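You operate a simulated robot arm through the tools that you are given. There is no shell and no other tool. Be economical: measure what you need, move in short steps, check, and stop when the job is done.

You are at the controls of a simulated robot arm. One attempt, no reset.

Task
Start the screw: speed to zero, blower on, press start, then bring it up to 20 rpm.
Fine: leave the other controls as they are.

Only the result counts: the job must be done as asked and must still hold three seconds after the hand-in. Knocking over, shifting, dropping, spilling or breaking anything else fails it.

Robot
A 6-joint arm with a four-finger gripper on a trunk, on a base that drives. Base frame: it is fixed to the floor where the robot stands at the start and does not move with it; the origin is under the middle of the robot, x ahead of it, y to its left, z up. Readings come in mm, degrees, newtons and seconds.
With the tool pointing down near the work surface it reaches from about 300 to 700 mm from the robot's upright axis, wherever it stands. Its first joint turns from -166.0 to 166.0 degrees. Places, roughly: air valve knob [900, 1100, 300]; blower switch [800, -300, 1000]; bolt eight knob [0, 1900, 900]; bolt five knob [1000, 1900, 900]; bolt four knob [1000, 1500, 900]; bolt one knob [0, 1500, 900]; bolt seven knob [300, 2200, 900]; bolt six knob [700, 2200, 900]; bolt three knob [700, 1300, 900]; bolt two knob [300, 1300, 900]; colour dial [1200, 400, 1100]; damper lever [1000, 1200, 700]; feeder switch [1000, 400, 1000]; fill button [900, 1100, 1000]; filler dial [1000, 400, 1100]; loader switch [1300, 400, 1000]. Payload 3.43 kg.
The tool frame sits at the grasp point between the pads (the TCP): z along the fingers, y along the line on which they close. The tips reach 30 mm beyond it. The gripper opens to 120 mm. The gripper's body begins 85 mm behind the TCP.
Orientation is told as [roll, pitch, yaw] about the base's x, y, z axes, in that order, counted from this pose: with the fingers straight down and closing along the base's y, the tool's x points along the base's -x, its y along +y and its z along -z.

Tools
- The arm moves only by the tool arm_command. Its argument "increments" is a list of rows, each an object of numbers (a shift or turn left out is 0, a gripper value left out holds the last): "tx", "ty", "tz": the shift along the base's x, y, z in mm; "wx", "wy", "wz": the turn, a rotation vector about the base's x, y, z in rad; "hand": the closure in counts, from 0 (fully open) to 255 (shut). In form: [{"tx": .., "ty": .., "tz": .., "wx": .., "wy": .., "wz": .., "hand": ..}, ...]. A call has 1 to 8 rows; each row shifts and turns the commanded pose from where the row before left it. A row lasts 0.2 s, in which the tool goes at most 50 mm and 8.6 degrees; a call with a longer step from one row to the next is refused whole, and so is a gripper value outside its range. A pose out of reach is approached as far as the arm can. The call stops where the force on the tool passes 40 N (or 10 N more than at its start, if that is more) or the arm is blocked; 0.2 s more then pass. Each finger halts on what it meets, pressing with about 44 N; the grip force reading is that of the motor and also rises with nothing between the fingers. The clock runs only during rows and for 0.2 s after the last one: add rows that do not move to give the fingers time. The reply holds the time, the measured pose of the TCP, the force on the tool along the base axes, the opening and the grip force, in the units named above and with some noise, with the torque about the TCP (base axes, N m) and any sound that the robot's microphone picked up, and new pictures: "pictures" is both (left out), scene, wrist or none.
- Cameras (640 x 400 px; columns grow to the right, rows downward): "scene" is now at [63.9, 114.9, 1698.8]; the picture's right is [-0.37, -0.93, 0.00], its down [-0.60, 0.24, -0.77] and it looks along [0.71, -0.29, -0.64] (base axes); focal length 266 px, centre (320, 200). "wrist" rides on the gripper at [71, -17, -121] in the tool frame; the picture's right is [0.23, 0.97, 0.00], its down [-0.81, 0.19, -0.55] and it looks along [-0.54, 0.13, 0.83] (tool axes); focal length 275 px, centre (320, 200). There is no depth. A picture from a camera that has moved, and an enlarged one, comes with that camera's place and axes in the base frame and with its lens. The place of the scene camera against the robot may be out by one fixed shift of up to 12 mm in any direction.
- lift_body(by): slides the trunk up (or, below 0, down) by that many mm; the arm and the scene camera ride with it, the base frame stays. It gives what a move gives, with no picture.
- base_move(legs): drives the robot by 1 to 6 legs, each [ahead, left, turn to the left] in mm, mm and degrees, along the robot's own axes; the way and the turn of a leg run together, so that a leg with both is an arc; at most 1500 mm and 180 degrees a leg. The arm and the cameras ride along, it lands a little off, and it stops where it bumps. It gives what a move gives, and a new picture of the scene camera.
- aim_head(pan, tilt): turns the head with the scene camera to pan (to the left, within 120 degrees either way) and tilt (down, from -29 to 69), counted from straight ahead of the robot. It gives what a move gives, and a new picture of the scene camera.
- close_up(camera, box): a new picture of the part [left, top, right, bottom] of that camera's present view, enlarged. It takes no simulated time.
- finish_job(): hands the job in; it is judged then, once.

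Work in short steps. Places have to be worked out from the pictures, the camera data and where the tool is seen: move nearer, look again, correct. Check each grasp and each placing, and mend what went wrong. You have 120 turns and 260 pictures in all, those below and enlarged ones among them. Open the gripper and draw the arm clear of the work before you hand the job in, unless the task says otherwise; then end with one line.

The tools are called after ">>>" as name(argument=value, ...) on one line, values as JSON. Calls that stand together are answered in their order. arm_command: Moves the arm, as the interface text tells. Its arguments: {"type":"object","properties":{"increments":{"type":"array","items":{"type":"object","properties":{"tx":{"type":"number"},"ty":{"type":"number"},"tz":{"type":"number"},"wx":{"type":"number"},"wy":{"type":"number"},"wz":{"type":"number"},"hand":{"type":"number"}}}},"pictures":{"type":"string","enum":["both","scene","wrist","none"]}},"required":["increments"]} The other tools are called the same way: lift_body (by) slides the trunk up or down; base_move (legs) drives the base; aim_head (pan, tilt) turns the head that bears the scene camera; close_up (camera, box) takes an enlarged picture of a part of a camera's view; finish_job () hands the job in.

At the start:

```text
time: 0.0
ee_pos: [477.0, -77.5, 1130.9]
orientation: [0.0, 0.0, 0.0]
contact_force: [-0.1, 0.1, -0.6]
wrist_torque: [-0.04, -0.02, -0.02]
width: 119.7
grip_force: 0.1
trunk travel left (down, up): [-200.0, 240.0]
robot x, y, heading: [2.6, -2.1, -0.2]
head pan, tilt: [-21.8, 39.9]
```

scene: 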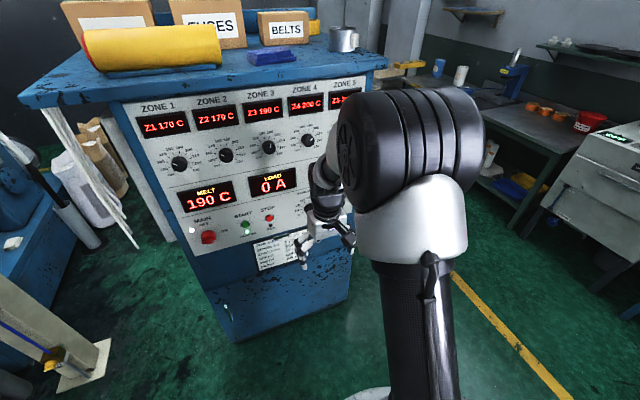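
wrist: 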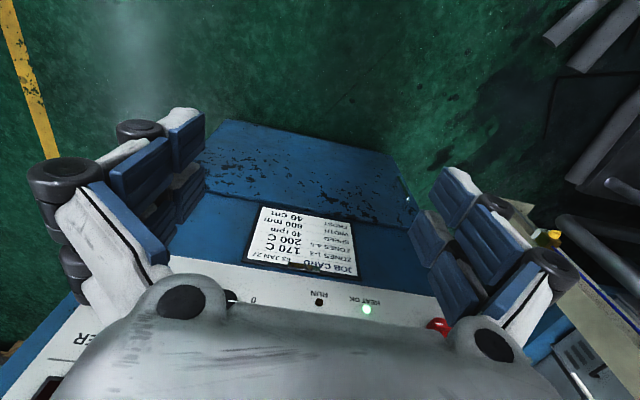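

The panel stands ahead, partly hidden by the arm. I enlarge the panel parts in both views.

>>> close_up(camera="scene", box=[110, 60, 390, 280])

>>> close_up(camera="wrist", box=[200, 180, 480, 340])

```text
1.82 times, centred on (250, 170) of scene
camera zoom: at [63.9, 114.9, 1698.8], right [-0.37, -0.93, 0.0], down [-0.6, 0.24, -0.77], along [0.71, -0.29, -0.64], focal length 484 px, centre (447, 254)
```

zoom: 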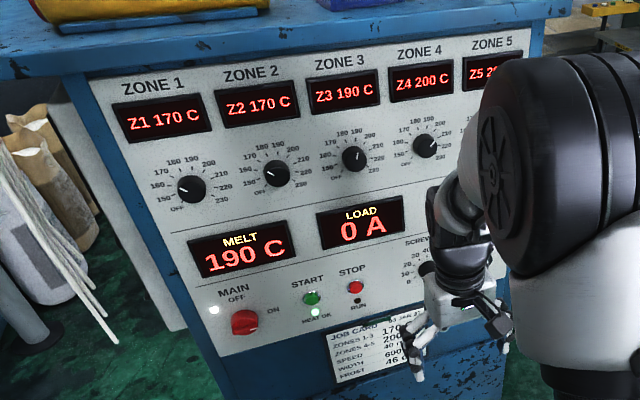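

```text
2.29 times, centred on (340, 260) of wrist
camera zoom: at [405.2, -94.1, 1250.8], right [-0.23, 0.97, 0.0], down [0.81, 0.19, 0.55], along [0.54, 0.13, -0.83], focal length 629 px, centre (274, 63)
```

zoom: 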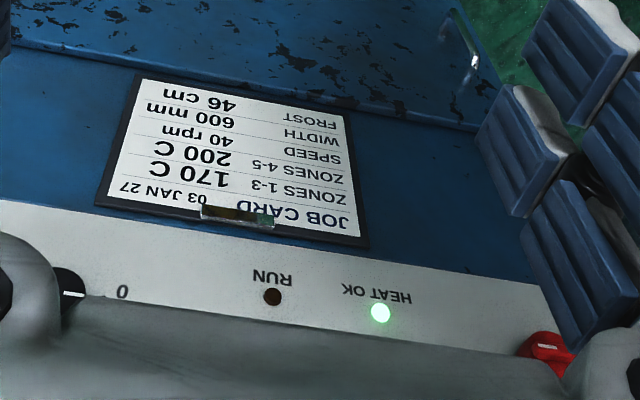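

The heat OK lamp is lit and the panel looks like an upright face near x≈800. I turn the tool to point at it, which also clears some of the view.

>>> arm_command(increments=[{"wy": -0.14}, {"wy": -0.14}, {"wy": -0.14}, {"wy": -0.14}, {"wy": -0.14}, {"wy": -0.14}, {"wy": -0.14}, {"wy": -0.14}], pictures="none")

>>> arm_command(increments=[{"wy": -0.15}, {"wy": -0.15}, {"wy": -0.15}, {}])

```text
time: 1.8
ee_pos: [475.9, -55.9, 1128.5]
orientation: [4.9, -49.2, -0.2]
contact_force: [-0.2, -0.1, -0.2]
wrist_torque: [0.02, -0.02, 0.02]
width: 120.1
grip_force: 0.1
out of reach, approached as far as the arm can: row 4, 5, 6
trunk travel left (down, up): [-200.0, 240.0]
robot x, y, heading: [0.7, -0.6, 0.1]
head pan, tilt: [-21.8, 39.9]
```

```text
time: 2.8
ee_pos: [510.8, -84.0, 1207.6]
orientation: [10.8, -73.9, -5.3]
contact_force: [-0.5, 0.4, -0.5]
wrist_torque: [0.04, -0.03, -0.01]
width: 120.2
grip_force: 0.1
out of reach, approached as far as the arm can: row 1, 2, 3
trunk travel left (down, up): [-200.0, 240.0]
robot x, y, heading: [0.1, 1.2, 0.2]
head pan, tilt: [-21.8, 39.9]
camera scene: at [63.6, 115.2, 1698.8], right [-0.37, -0.93, 0.0], down [-0.6, 0.24, -0.77], along [0.71, -0.29, -0.64], focal length 266 px, centre (320, 200)
camera wrist: at [376.9, -111.4, 1171.1], right [-0.15, 0.97, -0.17], down [-0.32, 0.12, 0.94], along [0.93, 0.2, 0.3], focal length 275 px, centre (320, 200)
```

scene: 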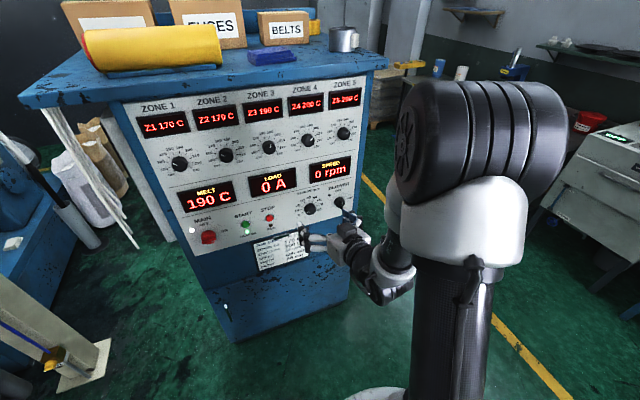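
wrist: 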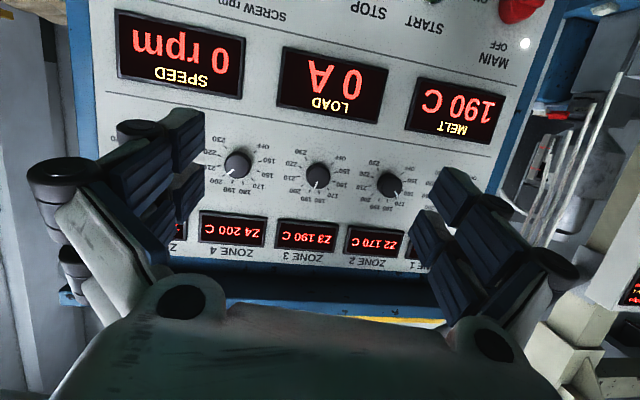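

Now the screw dial and a small knob at right are visible. I enlarge them.

>>> close_up(camera="scene", box=[180, 150, 380, 275])

>>> close_up(camera="scene", box=[280, 160, 370, 220])

```text
3.20 times, centred on (280, 212) of scene
camera zoom: at [63.6, 115.2, 1698.8], right [-0.37, -0.93, 0.0], down [-0.6, 0.24, -0.77], along [0.71, -0.29, -0.64], focal length 851 px, centre (448, 160)
```

zoom: 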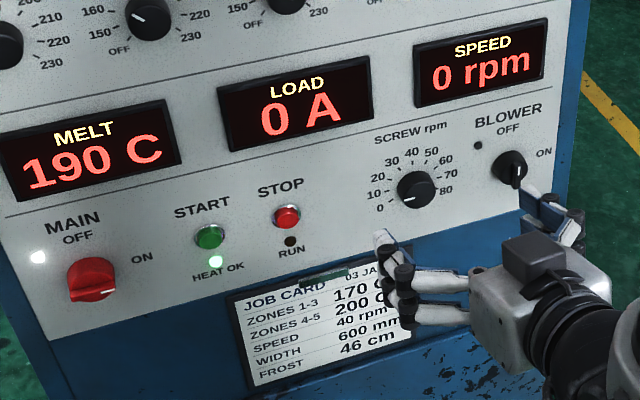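

```text
6.67 times, centred on (325, 190) of scene
camera zoom: at [63.6, 115.2, 1698.8], right [-0.37, -0.93, 0.0], down [-0.6, 0.24, -0.77], along [0.71, -0.29, -0.64], focal length 1773 px, centre (287, 267)
```

zoom: 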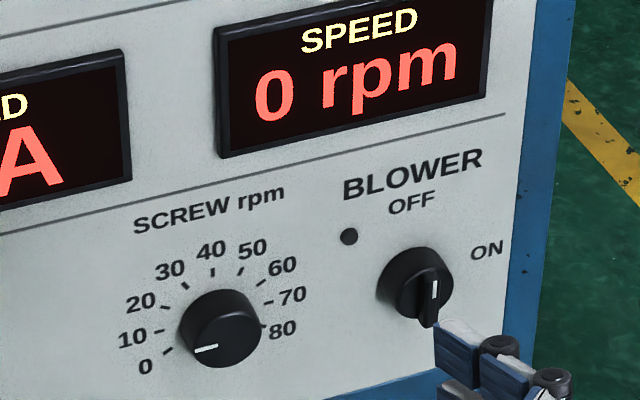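

The screw knob and blower selector are near x≈800, y≈-170…-270, z≈1000. I go forward (the present pose was too close to reach properly) and right, and look with the wrist camera.

>>> arm_command(increments=[{"tx": 30, "ty": -30, "tz": -20}, {"tx": 30, "ty": -30, "tz": -20}, {"tx": 30, "ty": -20, "tz": -20}, {}])

```text
time: 3.8
ee_pos: [602.6, -165.9, 1150.3]
orientation: [5.0, -74.8, 0.0]
contact_force: [-0.8, -0.8, -0.7]
wrist_torque: [-0.03, 0.01, -0.01]
width: 119.8
grip_force: 0.0
out of reach, approached as far as the arm can: row 1
trunk travel left (down, up): [-200.0, 240.0]
robot x, y, heading: [-1.2, 2.2, -0.0]
head pan, tilt: [-21.8, 39.9]
camera scene: at [62.9, 115.3, 1698.9], right [-0.37, -0.93, 0.0], down [-0.6, 0.24, -0.77], along [0.71, -0.29, -0.64], focal length 266 px, centre (320, 200)
camera wrist: at [468.2, -192.7, 1112.8], right [-0.14, 0.97, -0.2], down [-0.34, 0.14, 0.93], along [0.93, 0.2, 0.31], focal length 275 px, centre (320, 200)
```

scene: 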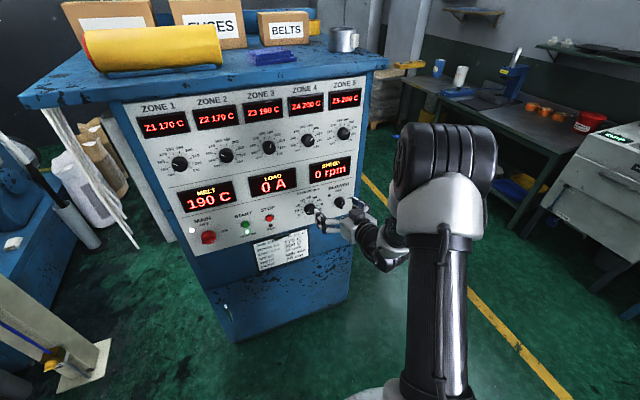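
wrist: 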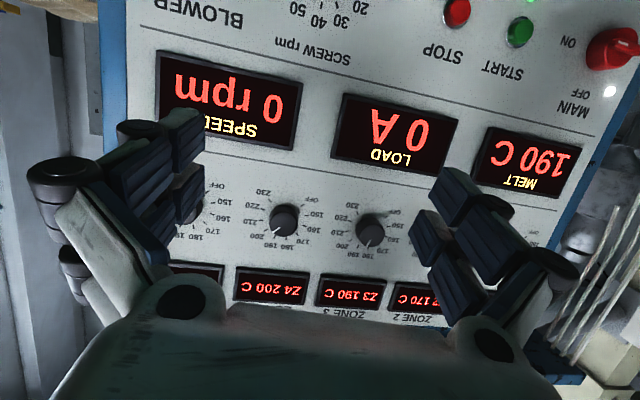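

Triangulating STOP and the SPEED display from both cameras gives an upright panel at x≈850, with the screw knob at about y -157, z 967, blower y -290, z 960, and start y 107, z 970. I level the tool and move it in front of the screw knob.

>>> arm_command(increments=[{"tz": -40, "wy": -0.13, "wz": -0.04}, {"tz": -40, "wy": -0.13, "wz": -0.04}, {"tz": -40, "tx": 10}, {"tz": -40, "tx": 10}, {"tz": -23, "ty": 9, "tx": 10}, {}])

```text
time: 5.2
ee_pos: [693.7, -209.4, 998.5]
orientation: [79.3, -88.7, -78.7]
contact_force: [0.6, 0.4, -0.3]
wrist_torque: [0.01, -0.04, -0.01]
width: 120.0
grip_force: 0.2
out of reach, approached as far as the arm can: row 1, 2, 3, 4
trunk travel left (down, up): [-200.0, 240.0]
robot x, y, heading: [0.1, -0.4, -0.1]
head pan, tilt: [-21.8, 39.9]
camera scene: at [63.7, 114.8, 1698.9], right [-0.37, -0.93, 0.0], down [-0.6, 0.24, -0.77], along [0.71, -0.29, -0.64], focal length 266 px, centre (320, 200)
camera wrist: at [573.2, -226.6, 927.0], right [-0.01, 0.98, -0.21], down [-0.55, 0.17, 0.82], along [0.83, 0.12, 0.54], focal length 275 px, centre (320, 200)
```

scene: 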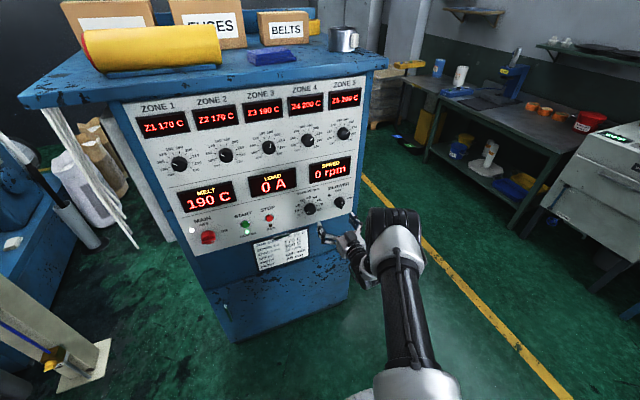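
wrist: 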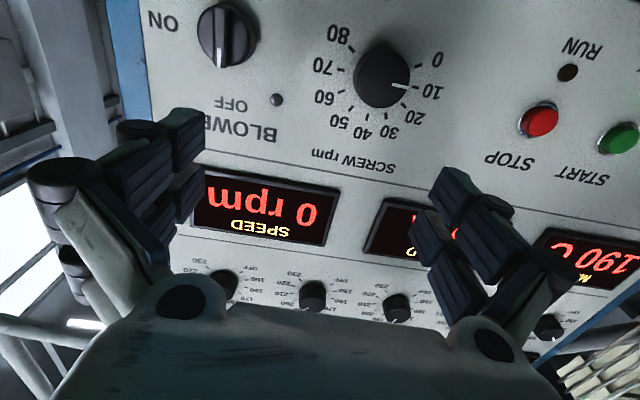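

Tool is level now. I enlarge the dial and blower.

>>> close_up(camera="wrist", box=[140, 0, 460, 180])

```text
2.00 times, centred on (300, 90) of wrist
camera zoom: at [573.2, -226.6, 927.0], right [-0.01, 0.98, -0.21], down [-0.55, 0.17, 0.82], along [0.83, 0.12, 0.54], focal length 551 px, centre (360, 420)
```

zoom: 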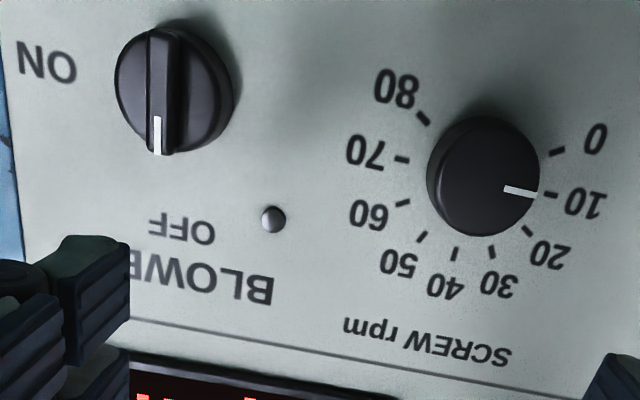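

The pointer stands near 9–10 rpm, so zero isn't set. The scale fits ±120° (30° per 10 rpm) with its centre at y≈-161, z≈962. I approach the knob.

>>> arm_command(increments=[{"tx": 20, "ty": 16, "tz": -12}, {"tx": 20, "ty": 16, "tz": -12}, {"tx": 20, "ty": 16, "tz": -12}, {"tx": 20}, {}])

```text
time: 6.4
ee_pos: [775.0, -161.1, 961.9]
orientation: [70.3, -89.4, -70.0]
contact_force: [-0.1, 0.0, -0.9]
wrist_torque: [-0.01, 0.0, -0.01]
width: 119.9
grip_force: 0.1
trunk travel left (down, up): [-200.0, 240.0]
robot x, y, heading: [-0.5, 0.1, -0.0]
head pan, tilt: [-21.8, 39.9]
camera scene: at [63.8, 114.9, 1698.9], right [-0.37, -0.93, 0.0], down [-0.6, 0.24, -0.77], along [0.71, -0.29, -0.64], focal length 266 px, centre (320, 200)
camera wrist: at [653.3, -178.4, 891.0], right [-0.01, 0.98, -0.22], down [-0.55, 0.18, 0.82], along [0.83, 0.13, 0.54], focal length 275 px, centre (320, 200)
```

scene: 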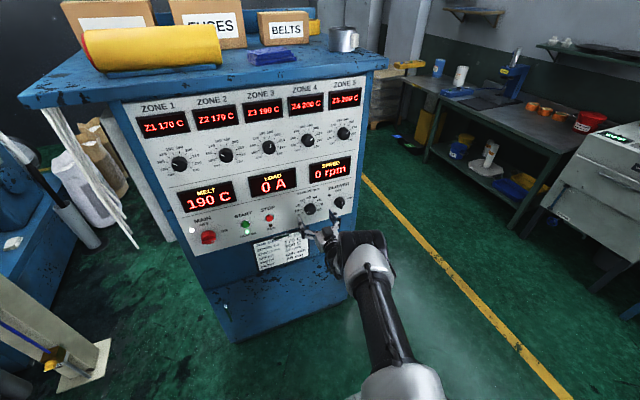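
wrist: 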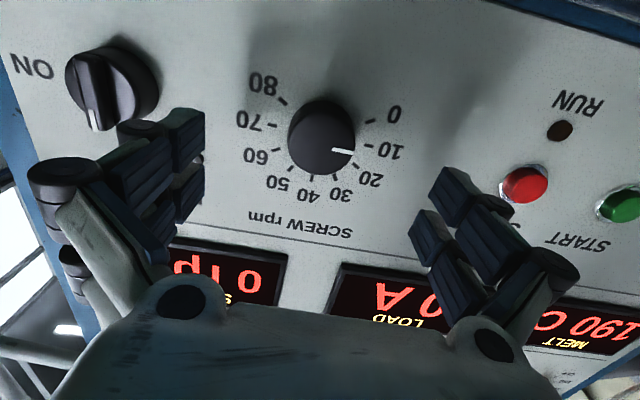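

Dial is well aligned with the tool axis. I advance so the tips reach x≈840 around the knob.

>>> arm_command(increments=[{"tx": 12}, {"tx": 12}, {"tx": 11}, {}], pictures="wrist")

```text
time: 7.4
ee_pos: [810.2, -161.6, 962.6]
orientation: [70.7, -89.3, -70.4]
contact_force: [-0.1, 0.0, -0.3]
wrist_torque: [0.02, -0.01, 0.03]
width: 120.1
grip_force: 0.0
trunk travel left (down, up): [-200.0, 240.0]
robot x, y, heading: [-1.2, -3.1, 0.1]
head pan, tilt: [-21.8, 39.9]
camera wrist: at [688.1, -178.2, 891.9], right [-0.01, 0.98, -0.22], down [-0.55, 0.18, 0.82], along [0.83, 0.13, 0.54], focal length 275 px, centre (320, 200)
```

wrist: 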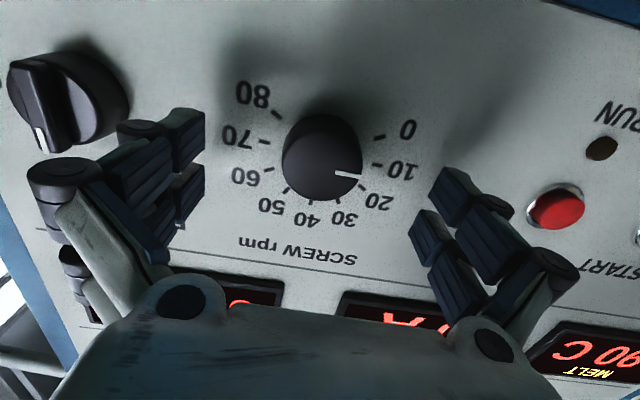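

Fingertips overlap the knob only slightly; I go 5 mm deeper and close.

>>> arm_command(increments=[{"tx": 5}, {"hand": 120}, {"hand": 170}, {"hand": 170}, {"hand": 200}, {"hand": 200}, {"hand": 200}, {}], pictures="wrist")

```text
time: 9.2
ee_pos: [815.7, -160.7, 963.4]
orientation: [70.5, -89.2, -70.1]
contact_force: [0.1, 1.9, -0.1]
wrist_torque: [0.0, 0.1, 0.13]
width: 45.1
grip_force: 35.7
trunk travel left (down, up): [-200.0, 240.0]
robot x, y, heading: [-1.3, 0.0, 0.1]
head pan, tilt: [-21.8, 39.9]
camera wrist: at [693.2, -177.8, 891.9], right [-0.01, 0.98, -0.22], down [-0.55, 0.18, 0.82], along [0.83, 0.13, 0.54], focal length 275 px, centre (320, 200)
```

wrist: 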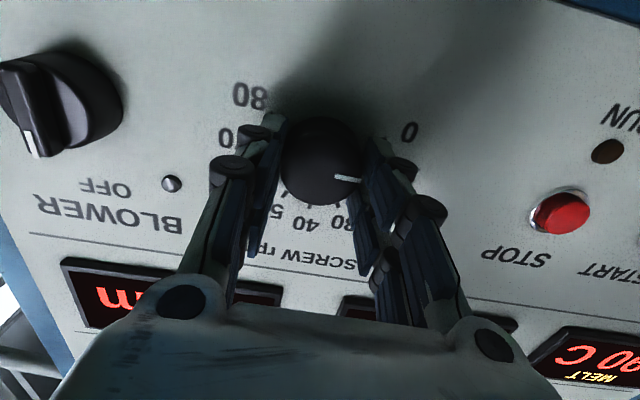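

Grasped at 45 mm. I turn it counter-clockwise (as seen) by about 28° toward zero.

>>> arm_command(increments=[{"wx": -0.1}, {"wx": -0.1}, {"wx": -0.1}, {"wx": -0.1}, {"wx": -0.09}, {}], pictures="wrist")

```text
time: 9.8
ee_pos: [820.4, -162.9, 958.6]
orientation: [-92.1, -81.9, 94.0]
contact_force: [-52.1, 13.1, 20.2]
wrist_torque: [-0.53, -0.71, -0.51]
width: 48.8
grip_force: 19.1
out of reach, approached as far as the arm can: row 1, 2
trunk travel left (down, up): [-200.0, 240.0]
robot x, y, heading: [-4.7, -1.1, 0.2]
head pan, tilt: [-21.8, 39.9]
stopped in row 2: the force on the tool passed its limit at 95 N (the readings are from after the stop); the commanded pose is now the measured one
camera wrist: at [701.2, -193.9, 889.4], right [-0.03, 0.93, -0.37], down [-0.57, 0.29, 0.77], along [0.82, 0.23, 0.52], focal length 275 px, centre (320, 200)
```

wrist: 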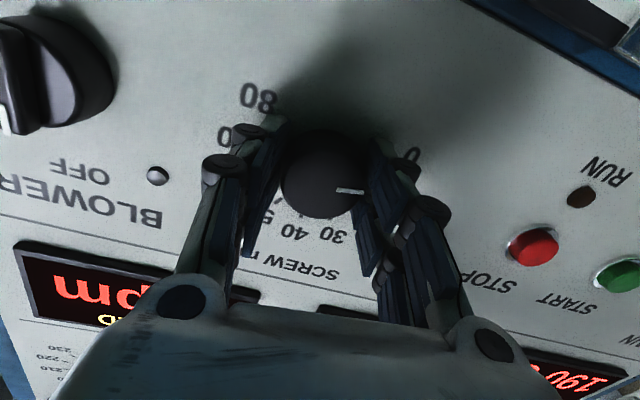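

The arm ran near its reach limit and pushed on the panel. I release and back off, then bring the base closer.

>>> arm_command(increments=[{"hand": 0}, {"hand": 0}, {"hand": 0}, {"tx": -10}, {"tx": -20}, {"tx": -25}, {"tx": -25}, {}])

```text
time: 11.6
ee_pos: [786.7, -200.0, 937.7]
orientation: [-87.5, -82.4, 89.6]
contact_force: [0.3, -0.1, 0.5]
wrist_torque: [-0.02, 0.0, 0.03]
width: 120.2
grip_force: 0.2
out of reach, approached as far as the arm can: row 4, 5, 6, 7
trunk travel left (down, up): [-200.0, 240.0]
robot x, y, heading: [-2.9, -1.0, 0.2]
head pan, tilt: [-21.8, 39.9]
camera scene: at [62.9, 115.4, 1698.8], right [-0.37, -0.93, 0.0], down [-0.6, 0.24, -0.77], along [0.71, -0.28, -0.64], focal length 266 px, centre (320, 200)
camera wrist: at [667.5, -231.8, 870.0], right [-0.03, 0.93, -0.36], down [-0.56, 0.28, 0.78], along [0.83, 0.23, 0.51], focal length 275 px, centre (320, 200)
```

scene: 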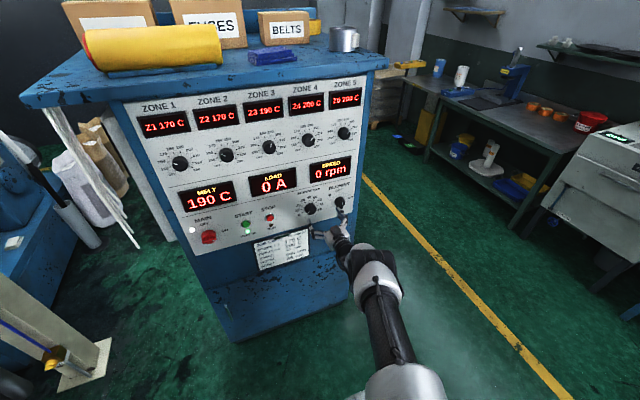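
wrist: 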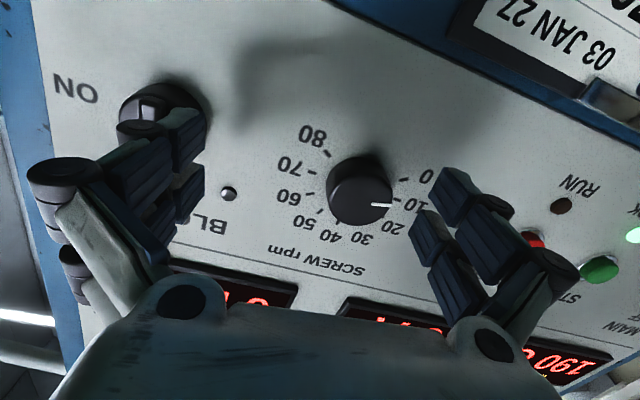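

The retreat also reads "out of reach": the arm is stretched nearly straight. I pull the tool back toward x≈600, to then drive the base forward with a bent elbow.

>>> arm_command(increments=[{"tx": -40, "tz": 15}, {"tx": -40, "tz": 15}, {"tx": -40, "tz": 15}, {"tx": -40, "tz": 15}, {"tx": -30}, {}])

```text
time: 13.0
ee_pos: [690.4, -298.8, 985.6]
orientation: [-86.6, -82.6, 88.8]
contact_force: [0.8, 1.2, 0.1]
wrist_torque: [0.01, -0.02, -0.01]
width: 119.9
grip_force: 0.2
out of reach, approached as far as the arm can: row 1, 2, 3, 4, 5
trunk travel left (down, up): [-200.0, 240.0]
robot x, y, heading: [-3.9, -0.1, 0.2]
head pan, tilt: [-21.8, 39.9]
camera scene: at [63.0, 115.5, 1698.8], right [-0.37, -0.93, 0.0], down [-0.6, 0.24, -0.77], along [0.71, -0.28, -0.64], focal length 266 px, centre (320, 200)
camera wrist: at [571.1, -330.9, 916.9], right [-0.04, 0.93, -0.35], down [-0.56, 0.28, 0.78], along [0.83, 0.23, 0.51], focal length 275 px, centre (320, 200)
```

scene: 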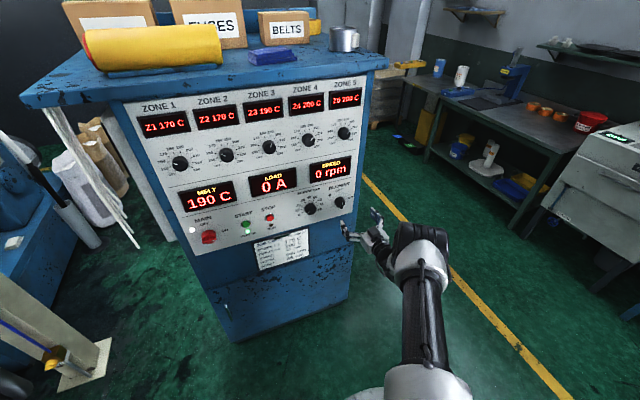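
wrist: 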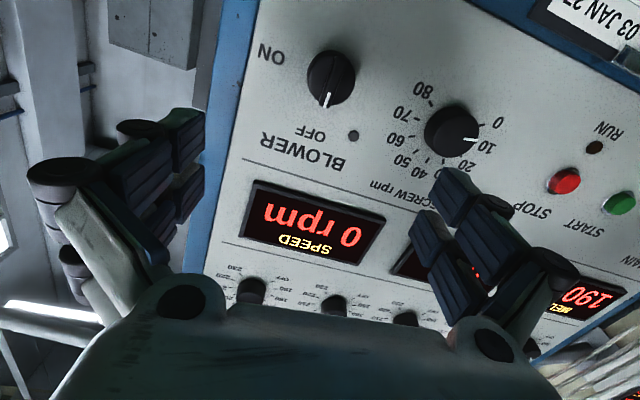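

Moves keep sliding sideways, so something about the arm posture limits it. I tilt the head to see the whole arm.

>>> aim_head(pan=-30, tilt=65)

```text
time: 13.8
ee_pos: [690.5, -300.5, 984.0]
orientation: [-86.8, -82.6, 88.8]
contact_force: [-0.5, 0.0, -0.8]
wrist_torque: [0.01, 0.03, 0.03]
width: 119.9
grip_force: 0.0
trunk travel left (down, up): [-200.0, 240.0]
robot x, y, heading: [-0.3, 4.2, 0.0]
head pan, tilt: [-30.0, 65.0]
camera scene: at [36.4, 116.5, 1666.5], right [-0.5, -0.87, 0.0], down [-0.79, 0.45, -0.42], along [0.37, -0.21, -0.91], focal length 266 px, centre (320, 200)
```

scene: 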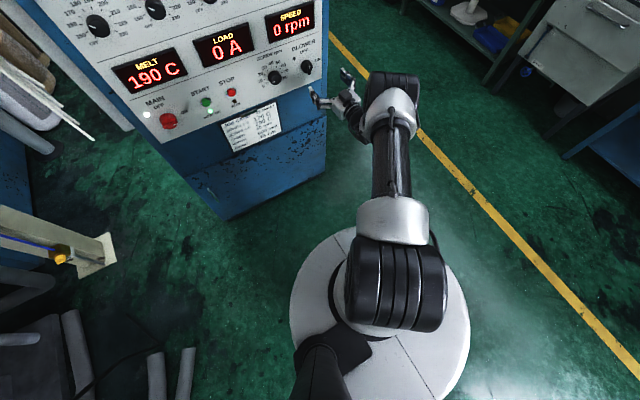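

The arm is elbow-up, not stretched, so the limit may be the wrist roll. I test rolling the other way here, in free air.

>>> arm_command(increments=[{"wx": 0.1}, {"wx": 0.1}, {"wx": 0.1}, {}], pictures="none")

>>> arm_command(increments=[{"tx": -20, "ty": 20}, {"tx": -20, "ty": 20}, {"ty": 20}, {}], pictures="scene")

```text
time: 14.8
ee_pos: [692.3, -300.5, 984.9]
orientation: [90.7, -80.7, -89.1]
contact_force: [0.0, 0.0, 0.8]
wrist_torque: [0.01, 0.01, -0.01]
width: 119.8
grip_force: 0.1
trunk travel left (down, up): [-200.0, 240.0]
robot x, y, heading: [-1.6, -0.9, 0.4]
head pan, tilt: [-30.0, 65.0]
```

```text
time: 15.8
ee_pos: [652.0, -241.6, 984.7]
orientation: [90.8, -80.8, -89.2]
contact_force: [0.1, 0.4, -0.5]
wrist_torque: [0.0, 0.01, -0.02]
width: 120.1
grip_force: 0.0
trunk travel left (down, up): [-200.0, 240.0]
robot x, y, heading: [-1.0, 0.7, 0.1]
head pan, tilt: [-30.0, 65.0]
camera scene: at [36.3, 116.3, 1666.5], right [-0.5, -0.87, 0.0], down [-0.79, 0.45, -0.42], along [0.37, -0.21, -0.91], focal length 266 px, centre (320, 200)
```

scene: 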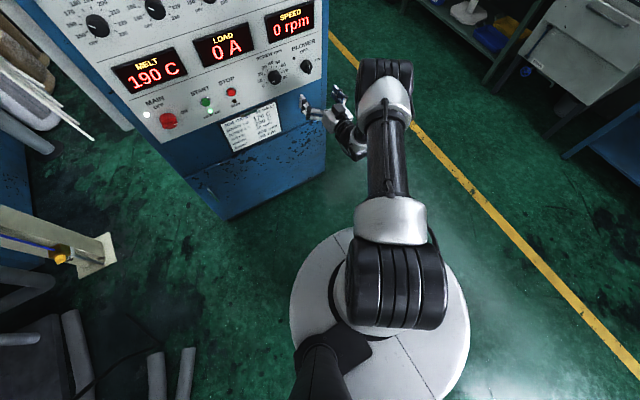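

Rolling positive frees everything: the wrist is at its limit for negative roll. The gripper is symmetric, so I roll it +180° (camera then rides on top, right way up).

>>> arm_command(increments=[{"wx": 0.149}, {"wx": 0.149}, {"wx": 0.149}, {"wx": 0.149}, {"wx": 0.149}, {"wx": 0.149}, {"wx": 0.149}, {"wx": 0.149}], pictures="none")

>>> arm_command(increments=[{"wx": 0.149}, {"wx": 0.149}, {"wx": 0.149}, {"wx": 0.149}, {"wx": 0.149}, {"wx": 0.149}, {"wx": 0.149}, {"wx": 0.149}], pictures="none")

>>> arm_command(increments=[{"wx": 0.149}, {"wx": 0.149}, {"wx": 0.149}, {"wx": 0.149}, {}], pictures="both")

```text
time: 17.6
ee_pos: [652.2, -241.4, 984.3]
orientation: [91.6, -12.2, -89.9]
contact_force: [-0.2, -0.6, 0.3]
wrist_torque: [0.02, 0.01, -0.03]
width: 119.6
grip_force: 0.1
trunk travel left (down, up): [-200.0, 240.0]
robot x, y, heading: [1.8, 1.1, 0.1]
head pan, tilt: [-30.0, 65.0]
```

```text
time: 19.4
ee_pos: [652.2, -240.8, 984.9]
orientation: [91.9, 56.2, -89.7]
contact_force: [-0.4, -0.2, -0.1]
wrist_torque: [-0.02, 0.0, 0.03]
width: 119.9
grip_force: 0.0
trunk travel left (down, up): [-200.0, 240.0]
robot x, y, heading: [-3.2, -0.4, 0.4]
head pan, tilt: [-30.0, 65.0]
```

```text
time: 20.6
ee_pos: [652.5, -240.7, 984.7]
orientation: [-143.8, 89.7, 34.7]
contact_force: [0.2, 0.2, -0.8]
wrist_torque: [-0.01, -0.02, 0.0]
width: 119.8
grip_force: 0.1
trunk travel left (down, up): [-200.0, 240.0]
robot x, y, heading: [-0.2, -0.3, 0.1]
head pan, tilt: [-30.0, 65.0]
camera scene: at [36.4, 116.5, 1666.4], right [-0.5, -0.87, 0.0], down [-0.79, 0.45, -0.42], along [0.37, -0.21, -0.91], focal length 266 px, centre (320, 200)
camera wrist: at [531.8, -220.9, 1055.8], right [-0.03, -0.97, 0.23], down [-0.56, -0.17, -0.81], along [0.83, -0.15, -0.54], focal length 275 px, centre (320, 200)
```

scene: 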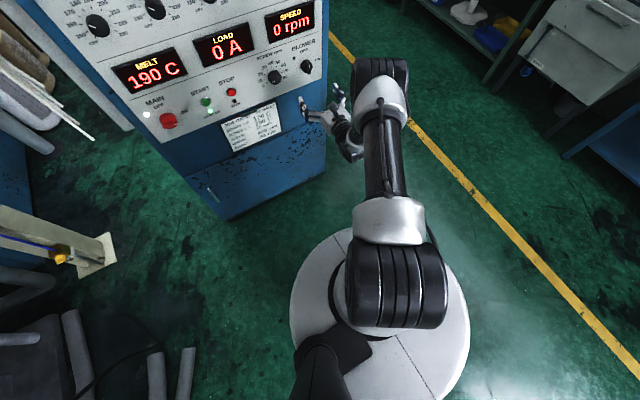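
wrist: 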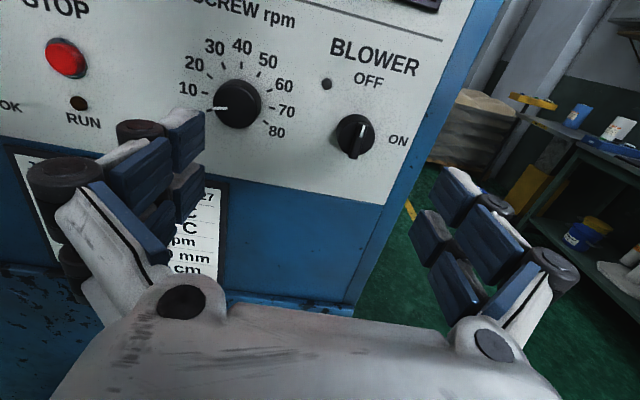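

No limit met this time. I move in front of the dial again.

>>> arm_command(increments=[{"tx": 30, "ty": 27, "tz": -7, "wz": 0.03}, {"tx": 30, "ty": 27, "tz": -7}, {"tx": 30, "ty": 26, "tz": -8}, {"tx": 28}, {}], pictures="wrist")

```text
time: 21.9
ee_pos: [769.7, -160.1, 963.3]
orientation: [-175.1, 89.7, 5.0]
contact_force: [0.9, -1.3, 0.4]
wrist_torque: [0.02, -0.02, 0.0]
width: 119.8
grip_force: 0.0
trunk travel left (down, up): [-200.0, 240.0]
robot x, y, heading: [-0.5, 1.9, 0.1]
head pan, tilt: [-30.0, 65.0]
camera wrist: at [649.4, -144.7, 1034.4], right [0.0, -0.97, 0.23], down [-0.55, -0.19, -0.81], along [0.84, -0.13, -0.54], focal length 275 px, centre (320, 200)
```

wrist: 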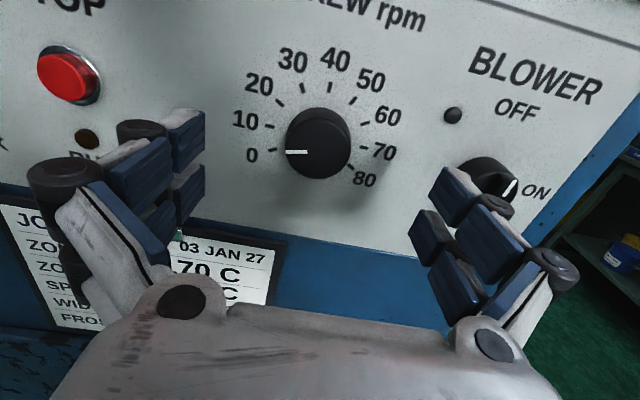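

The first try seems to have turned it a little. I enlarge to read the pointer.

>>> close_up(camera="wrist", box=[240, 60, 400, 200])

```text
2.86 times, centred on (320, 130) of wrist
camera zoom: at [649.4, -144.7, 1034.4], right [0.0, -0.97, 0.23], down [-0.55, -0.19, -0.81], along [0.84, -0.13, -0.54], focal length 786 px, centre (320, 400)
```

zoom: 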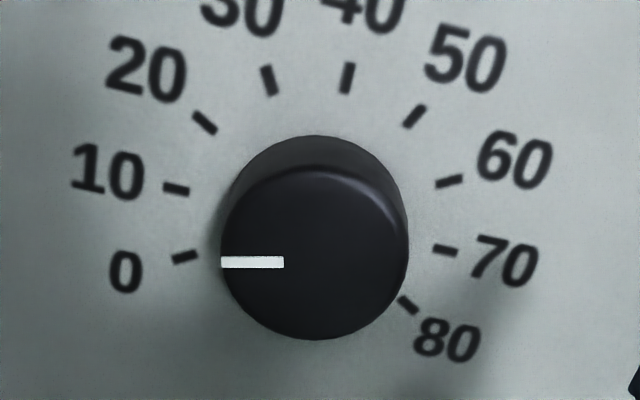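

The pointer is about 18° from zero (≈6 rpm). I advance to x≈815, close and turn −18°.

>>> arm_command(increments=[{"tx": 15}, {"tx": 15}, {"tx": 14}, {"hand": 130}, {"hand": 200}, {"hand": 200}, {"hand": 200}, {"hand": 200}], pictures="none")

>>> arm_command(increments=[{}, {"wx": -0.08}, {"wx": -0.08}, {"wx": -0.08}, {"wx": -0.075}, {}], pictures="wrist")

```text
time: 23.6
ee_pos: [813.9, -160.0, 963.0]
orientation: [175.7, 89.7, -4.2]
contact_force: [-0.4, 1.0, 0.1]
wrist_torque: [-0.01, -0.05, 0.12]
width: 45.0
grip_force: 12.7
trunk travel left (down, up): [-200.0, 240.0]
robot x, y, heading: [-0.6, 0.6, -0.0]
head pan, tilt: [-30.0, 65.0]
```

```text
time: 25.1
ee_pos: [814.0, -158.1, 963.2]
orientation: [90.5, 71.9, -89.3]
contact_force: [1.6, 6.5, -0.7]
wrist_torque: [0.93, -0.17, 0.16]
width: 44.8
grip_force: 44.9
trunk travel left (down, up): [-200.0, 240.0]
robot x, y, heading: [-4.6, 0.4, -0.0]
head pan, tilt: [-30.0, 65.0]
camera wrist: at [693.0, -122.1, 1025.5], right [0.0, -0.85, 0.52], down [-0.55, -0.44, -0.71], along [0.84, -0.28, -0.47], focal length 275 px, centre (320, 200)
```

wrist: 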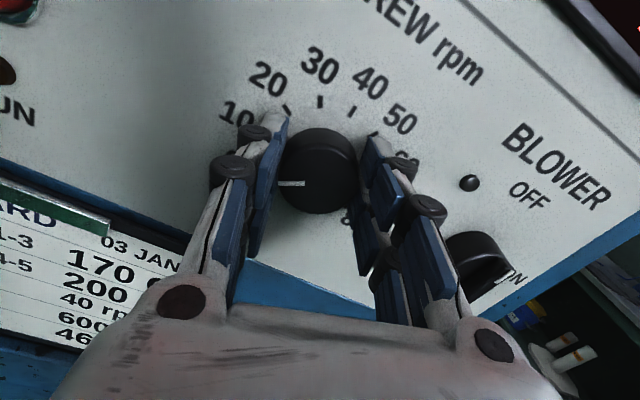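

The knob turned with the hand; torque is 0.9 N·m. I try 2° more to see whether it meets a stop.

>>> arm_command(increments=[{"wx": -0.04}, {}], pictures="none")

>>> arm_command(increments=[{"hand": 0}, {"hand": 0}, {"hand": 0}, {"hand": 0}, {"tx": -20}, {"tx": -20}, {}], pictures="wrist")

>>> close_up(camera="wrist", box=[240, 60, 400, 200])

```text
time: 25.6
ee_pos: [815.5, -158.8, 963.9]
orientation: [90.3, 69.5, -89.4]
contact_force: [-0.6, 10.3, 1.0]
wrist_torque: [1.06, -0.08, 0.35]
width: 44.8
grip_force: 44.8
trunk travel left (down, up): [-200.0, 240.0]
robot x, y, heading: [-1.1, 0.3, -0.1]
head pan, tilt: [-30.0, 65.0]
```

```text
time: 27.2
ee_pos: [771.9, -161.6, 962.1]
orientation: [90.2, 69.7, -89.5]
contact_force: [0.3, -0.3, 0.4]
wrist_torque: [0.01, -0.01, -0.02]
width: 120.1
grip_force: 0.1
trunk travel left (down, up): [-200.0, 240.0]
robot x, y, heading: [-0.7, 4.9, 0.0]
head pan, tilt: [-30.0, 65.0]
camera wrist: at [652.6, -121.1, 1023.2], right [0.0, -0.83, 0.55], down [-0.55, -0.46, -0.69], along [0.84, -0.3, -0.46], focal length 275 px, centre (320, 200)
```

wrist: 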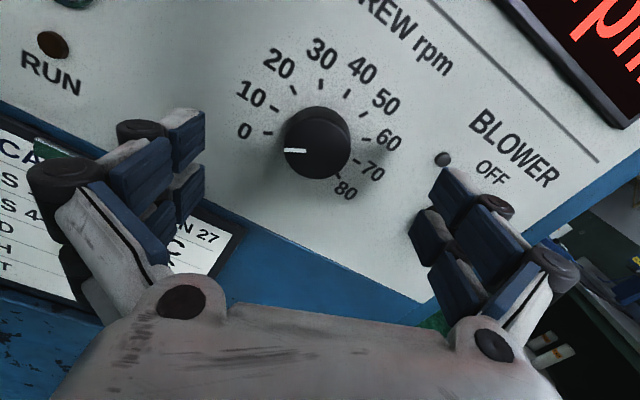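

```text
2.86 times, centred on (320, 130) of wrist
camera zoom: at [652.6, -121.1, 1023.2], right [0.0, -0.83, 0.55], down [-0.55, -0.46, -0.69], along [0.84, -0.3, -0.46], focal length 786 px, centre (320, 400)
```

zoom: 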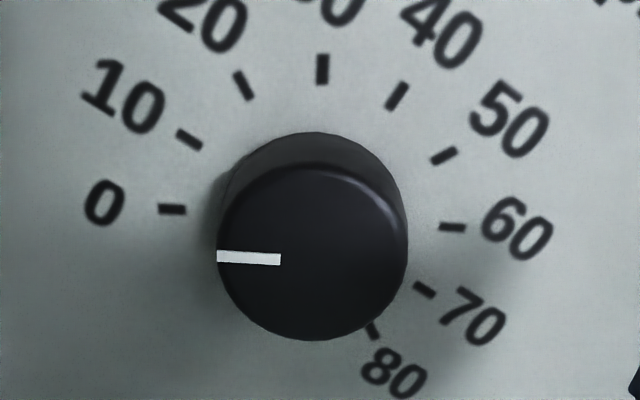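

The pointer is parallel to the 0 tick: speed is at zero. Now I shift in front of the blower selector (y≈-296, z≈955), undoing the roll.

>>> arm_command(increments=[{"tx": -15, "wx": 0.12}, {"tx": -15, "ty": -30, "wx": 0.12}, {"ty": -35, "wx": 0.114}, {"ty": -35, "tz": -4}, {"ty": -34, "tz": -3}, {}], pictures="wrist")

>>> close_up(camera="wrist", box=[210, 40, 430, 200])

```text
time: 28.6
ee_pos: [744.4, -295.1, 955.5]
orientation: [171.7, 89.8, -8.2]
contact_force: [-0.3, 0.0, 0.2]
wrist_torque: [0.01, 0.0, 0.0]
width: 120.0
grip_force: 0.2
trunk travel left (down, up): [-200.0, 240.0]
robot x, y, heading: [0.8, 1.1, 0.4]
head pan, tilt: [-30.0, 65.0]
camera wrist: at [622.8, -279.2, 1026.2], right [0.0, -0.97, 0.23], down [-0.55, -0.19, -0.81], along [0.83, -0.13, -0.54], focal length 275 px, centre (320, 200)
```

wrist: 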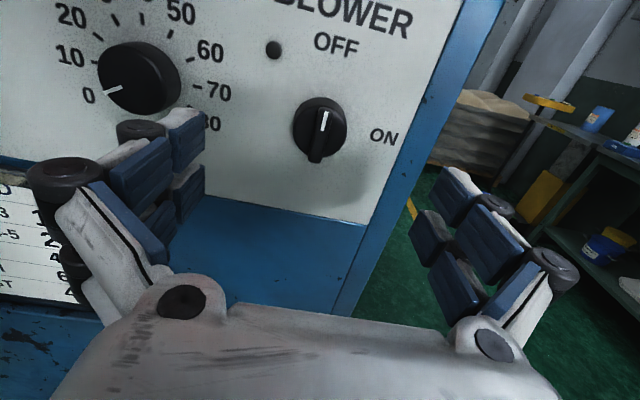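

```text
2.50 times, centred on (320, 120) of wrist
camera zoom: at [622.8, -279.2, 1026.2], right [0.0, -0.97, 0.23], down [-0.55, -0.19, -0.81], along [0.83, -0.13, -0.54], focal length 688 px, centre (320, 400)
```

zoom: 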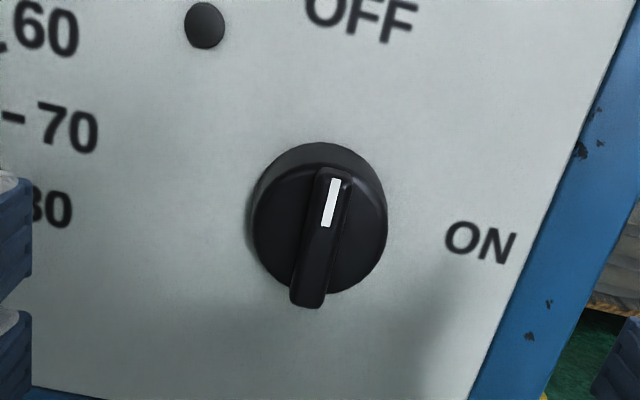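

The selector centre is at about (−297.5, 952), its bar upright, protruding to x≈826. ON needs +90° roll, so I first roll back 180° (a range known to be free).

>>> arm_command(increments=[{"wx": -0.149}, {"wx": -0.149}, {"wx": -0.149}, {"wx": -0.149}, {"wx": -0.149}, {"wx": -0.149}, {"wx": -0.149}, {"wx": -0.149}], pictures="none")

>>> arm_command(increments=[{"wx": -0.149}, {"wx": -0.149}, {"wx": -0.149}, {"wx": -0.149}, {"wx": -0.149}, {"wx": -0.149}, {"wx": -0.149}, {"wx": -0.149}], pictures="none")

>>> arm_command(increments=[{"wx": -0.149}, {"wx": -0.149}, {"wx": -0.149}, {"wx": -0.149}, {"wx": -0.1, "ty": -2, "tz": -3}, {"hand": 90, "tx": 20}, {"hand": 90, "tx": 15}, {}], pictures="wrist")

```text
time: 30.4
ee_pos: [743.6, -294.3, 956.1]
orientation: [89.9, 21.5, -89.8]
contact_force: [-0.6, 0.0, 0.2]
wrist_torque: [-0.01, -0.01, 0.03]
width: 119.7
grip_force: 0.0
trunk travel left (down, up): [-200.0, 240.0]
robot x, y, heading: [-4.5, 1.5, -0.2]
head pan, tilt: [-30.0, 65.0]
```

```text
time: 32.2
ee_pos: [743.4, -294.7, 957.4]
orientation: [89.7, -46.8, -89.8]
contact_force: [0.1, 0.3, -0.6]
wrist_torque: [0.02, 0.02, 0.0]
width: 119.8
grip_force: 0.0
trunk travel left (down, up): [-200.0, 240.0]
robot x, y, heading: [0.2, 0.0, 0.1]
head pan, tilt: [-30.0, 65.0]
```

```text
time: 34.0
ee_pos: [779.1, -296.7, 951.9]
orientation: [86.8, -86.6, -86.9]
contact_force: [-0.5, 0.2, -0.2]
wrist_torque: [0.0, 0.05, -0.02]
width: 77.5
grip_force: 0.1
trunk travel left (down, up): [-200.0, 240.0]
robot x, y, heading: [-0.5, 0.2, 0.2]
head pan, tilt: [-30.0, 65.0]
camera wrist: at [657.7, -310.0, 880.2], right [0.0, 0.99, -0.17], down [-0.55, 0.14, 0.82], along [0.84, 0.09, 0.54], focal length 275 px, centre (320, 200)
```

wrist: 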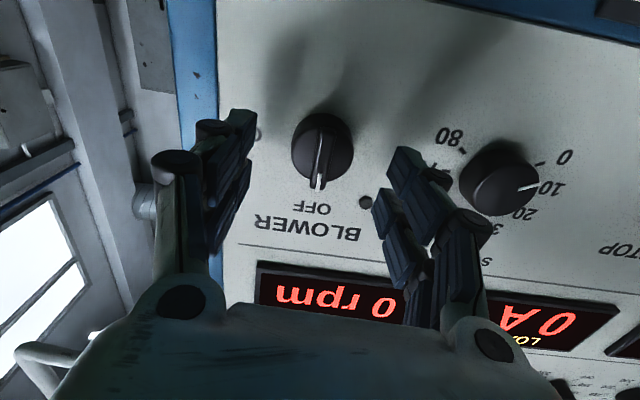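

Well aligned. I'll grip the selector's disc like the dial: advance to x≈815 and close.

>>> arm_command(increments=[{"tx": 12}, {"tx": 12}, {"tx": 11}, {"hand": 200}, {"hand": 200}, {"hand": 200}, {"hand": 200}], pictures="wrist")

```text
time: 35.6
ee_pos: [800.2, -296.5, 962.4]
orientation: [87.0, -86.5, -87.1]
contact_force: [0.3, -1.2, -0.9]
wrist_torque: [0.01, 0.04, -0.07]
width: 40.5
grip_force: 37.2
out of reach, approached as far as the arm can: row 2, 3
trunk travel left (down, up): [-200.0, 240.0]
robot x, y, heading: [-3.0, -0.7, -0.1]
head pan, tilt: [-30.0, 65.0]
camera wrist: at [679.0, -308.3, 890.0], right [0.0, 0.99, -0.17], down [-0.55, 0.14, 0.82], along [0.84, 0.09, 0.54], focal length 275 px, centre (320, 200)
```

wrist: 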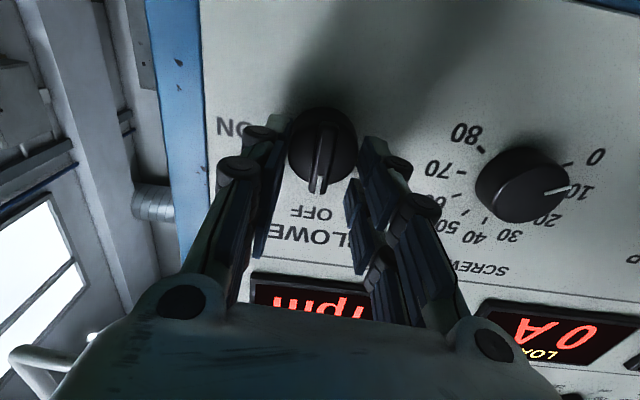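

That is the true reach limit (853 mm from the axis). I release, retract, and drive the base right and a little ahead.

>>> arm_command(increments=[{"hand": 0}, {"hand": 0}, {"hand": 0}, {"tx": -20, "tz": -5}, {"tx": -40}, {"tx": -40}, {"tx": -40}, {}], pictures="none")

>>> base_move(legs=[[80, -150, 0]])

>>> arm_command(increments=[{}], pictures="wrist")

```text
time: 37.5
ee_pos: [660.1, -295.5, 957.5]
orientation: [87.7, -86.6, -87.8]
contact_force: [-0.5, -0.3, -0.2]
wrist_torque: [-0.01, -0.02, 0.02]
width: 120.0
grip_force: 0.0
trunk travel left (down, up): [-200.0, 240.0]
robot x, y, heading: [-2.1, 2.0, 0.1]
head pan, tilt: [-30.0, 65.0]
```

```text
time: 38.9
ee_pos: [740.9, -445.8, 955.6]
orientation: [86.7, -86.5, -86.9]
contact_force: [0.1, -0.2, -0.5]
wrist_torque: [-0.01, -0.01, 0.03]
width: 120.0
grip_force: 0.1
trunk travel left (down, up): [-200.0, 240.0]
robot x, y, heading: [79.2, -147.0, -0.2]
head pan, tilt: [-30.0, 65.0]
camera scene: at [117.2, -34.3, 1666.5], right [-0.5, -0.87, 0.0], down [-0.79, 0.45, -0.42], along [0.37, -0.21, -0.91], focal length 266 px, centre (320, 200)
```

scene: 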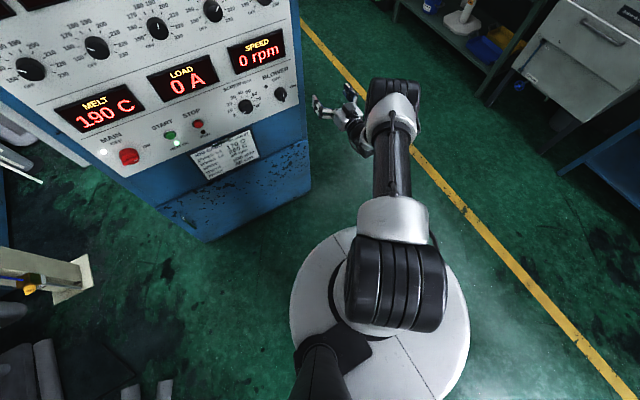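

```text
time: 39.3
ee_pos: [739.7, -446.1, 955.5]
orientation: [87.3, -86.5, -87.4]
contact_force: [0.2, 0.2, -0.4]
wrist_torque: [0.01, 0.01, -0.01]
width: 120.0
grip_force: 0.1
trunk travel left (down, up): [-200.0, 240.0]
robot x, y, heading: [75.9, -147.6, 0.1]
head pan, tilt: [-30.0, 65.0]
camera wrist: at [619.2, -459.0, 884.3], right [0.0, 0.99, -0.17], down [-0.55, 0.14, 0.82], along [0.84, 0.09, 0.54], focal length 275 px, centre (320, 200)
```

wrist: 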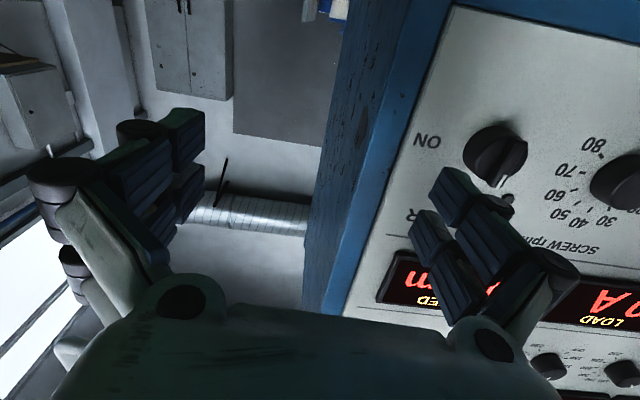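

Now I shift left in front of the blower selector again and check alignment.

>>> arm_command(increments=[{"ty": 37}, {"ty": 37}, {"ty": 37}, {"ty": 37, "tz": -3, "hand": 60}, {"tx": 20, "hand": 60}, {"tx": 20}, {}], pictures="wrist")

>>> close_up(camera="wrist", box=[220, 60, 420, 220])

```text
time: 40.9
ee_pos: [801.0, -312.1, 954.8]
orientation: [87.2, -86.6, -87.3]
contact_force: [0.0, 0.3, 0.2]
wrist_torque: [0.02, 0.01, 0.01]
width: 91.8
grip_force: 0.1
out of reach, approached as far as the arm can: row 3, 4
trunk travel left (down, up): [-200.0, 240.0]
robot x, y, heading: [80.4, -148.6, -0.0]
head pan, tilt: [-30.0, 65.0]
camera wrist: at [679.4, -325.0, 881.1], right [0.0, 0.99, -0.17], down [-0.55, 0.14, 0.82], along [0.84, 0.09, 0.54], focal length 275 px, centre (320, 200)
```

wrist: 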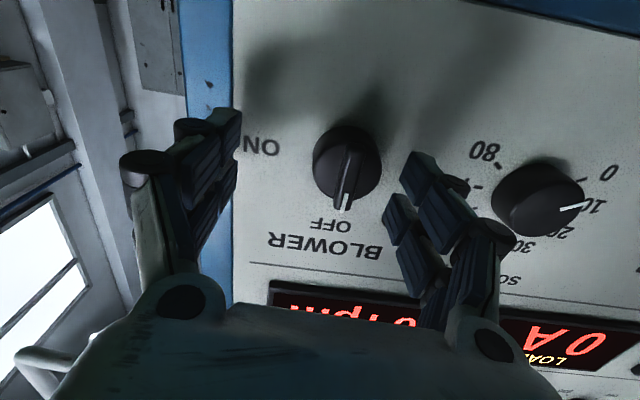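

```text
2.50 times, centred on (320, 140) of wrist
camera zoom: at [679.4, -325.0, 881.1], right [0.0, 0.99, -0.17], down [-0.55, 0.14, 0.82], along [0.84, 0.09, 0.54], focal length 688 px, centre (320, 350)
```

zoom: 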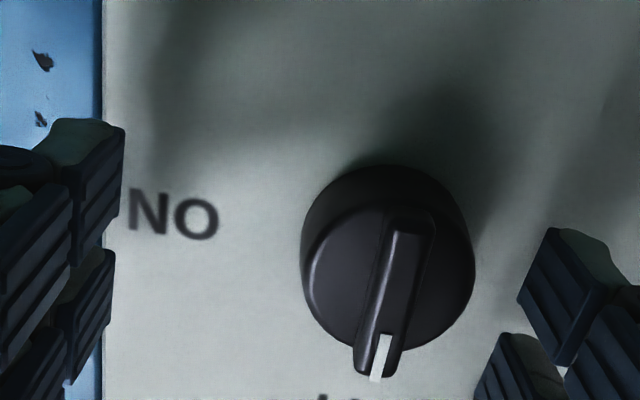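

A slight sideways shortfall only; I correct by +14 mm in y, then advance and close on the disc.

>>> arm_command(increments=[{"ty": 14.5, "tz": -3}, {"tx": 8}, {"tx": 6}, {"hand": 200}, {"hand": 200}, {"hand": 200}, {"hand": 200}, {}], pictures="wrist")

```text
time: 42.7
ee_pos: [814.2, -294.5, 950.0]
orientation: [86.9, -86.6, -86.9]
contact_force: [-2.4, 12.2, 1.0]
wrist_torque: [-0.05, -0.18, 0.47]
width: 41.4
grip_force: 40.0
trunk travel left (down, up): [-200.0, 240.0]
robot x, y, heading: [78.8, -147.7, 0.4]
head pan, tilt: [-30.0, 65.0]
camera wrist: at [693.5, -308.3, 877.9], right [0.0, 0.98, -0.17], down [-0.55, 0.14, 0.82], along [0.83, 0.1, 0.54], focal length 275 px, centre (320, 200)
```

wrist: 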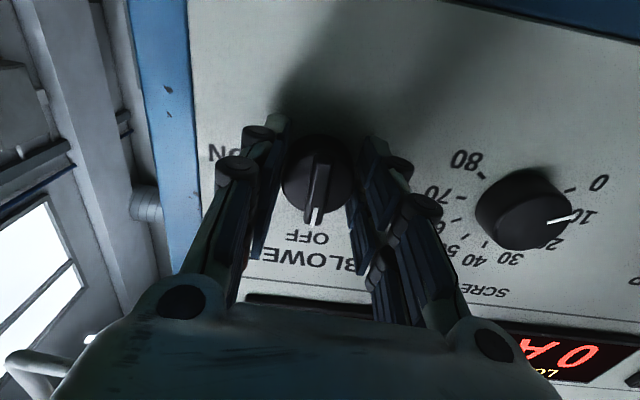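

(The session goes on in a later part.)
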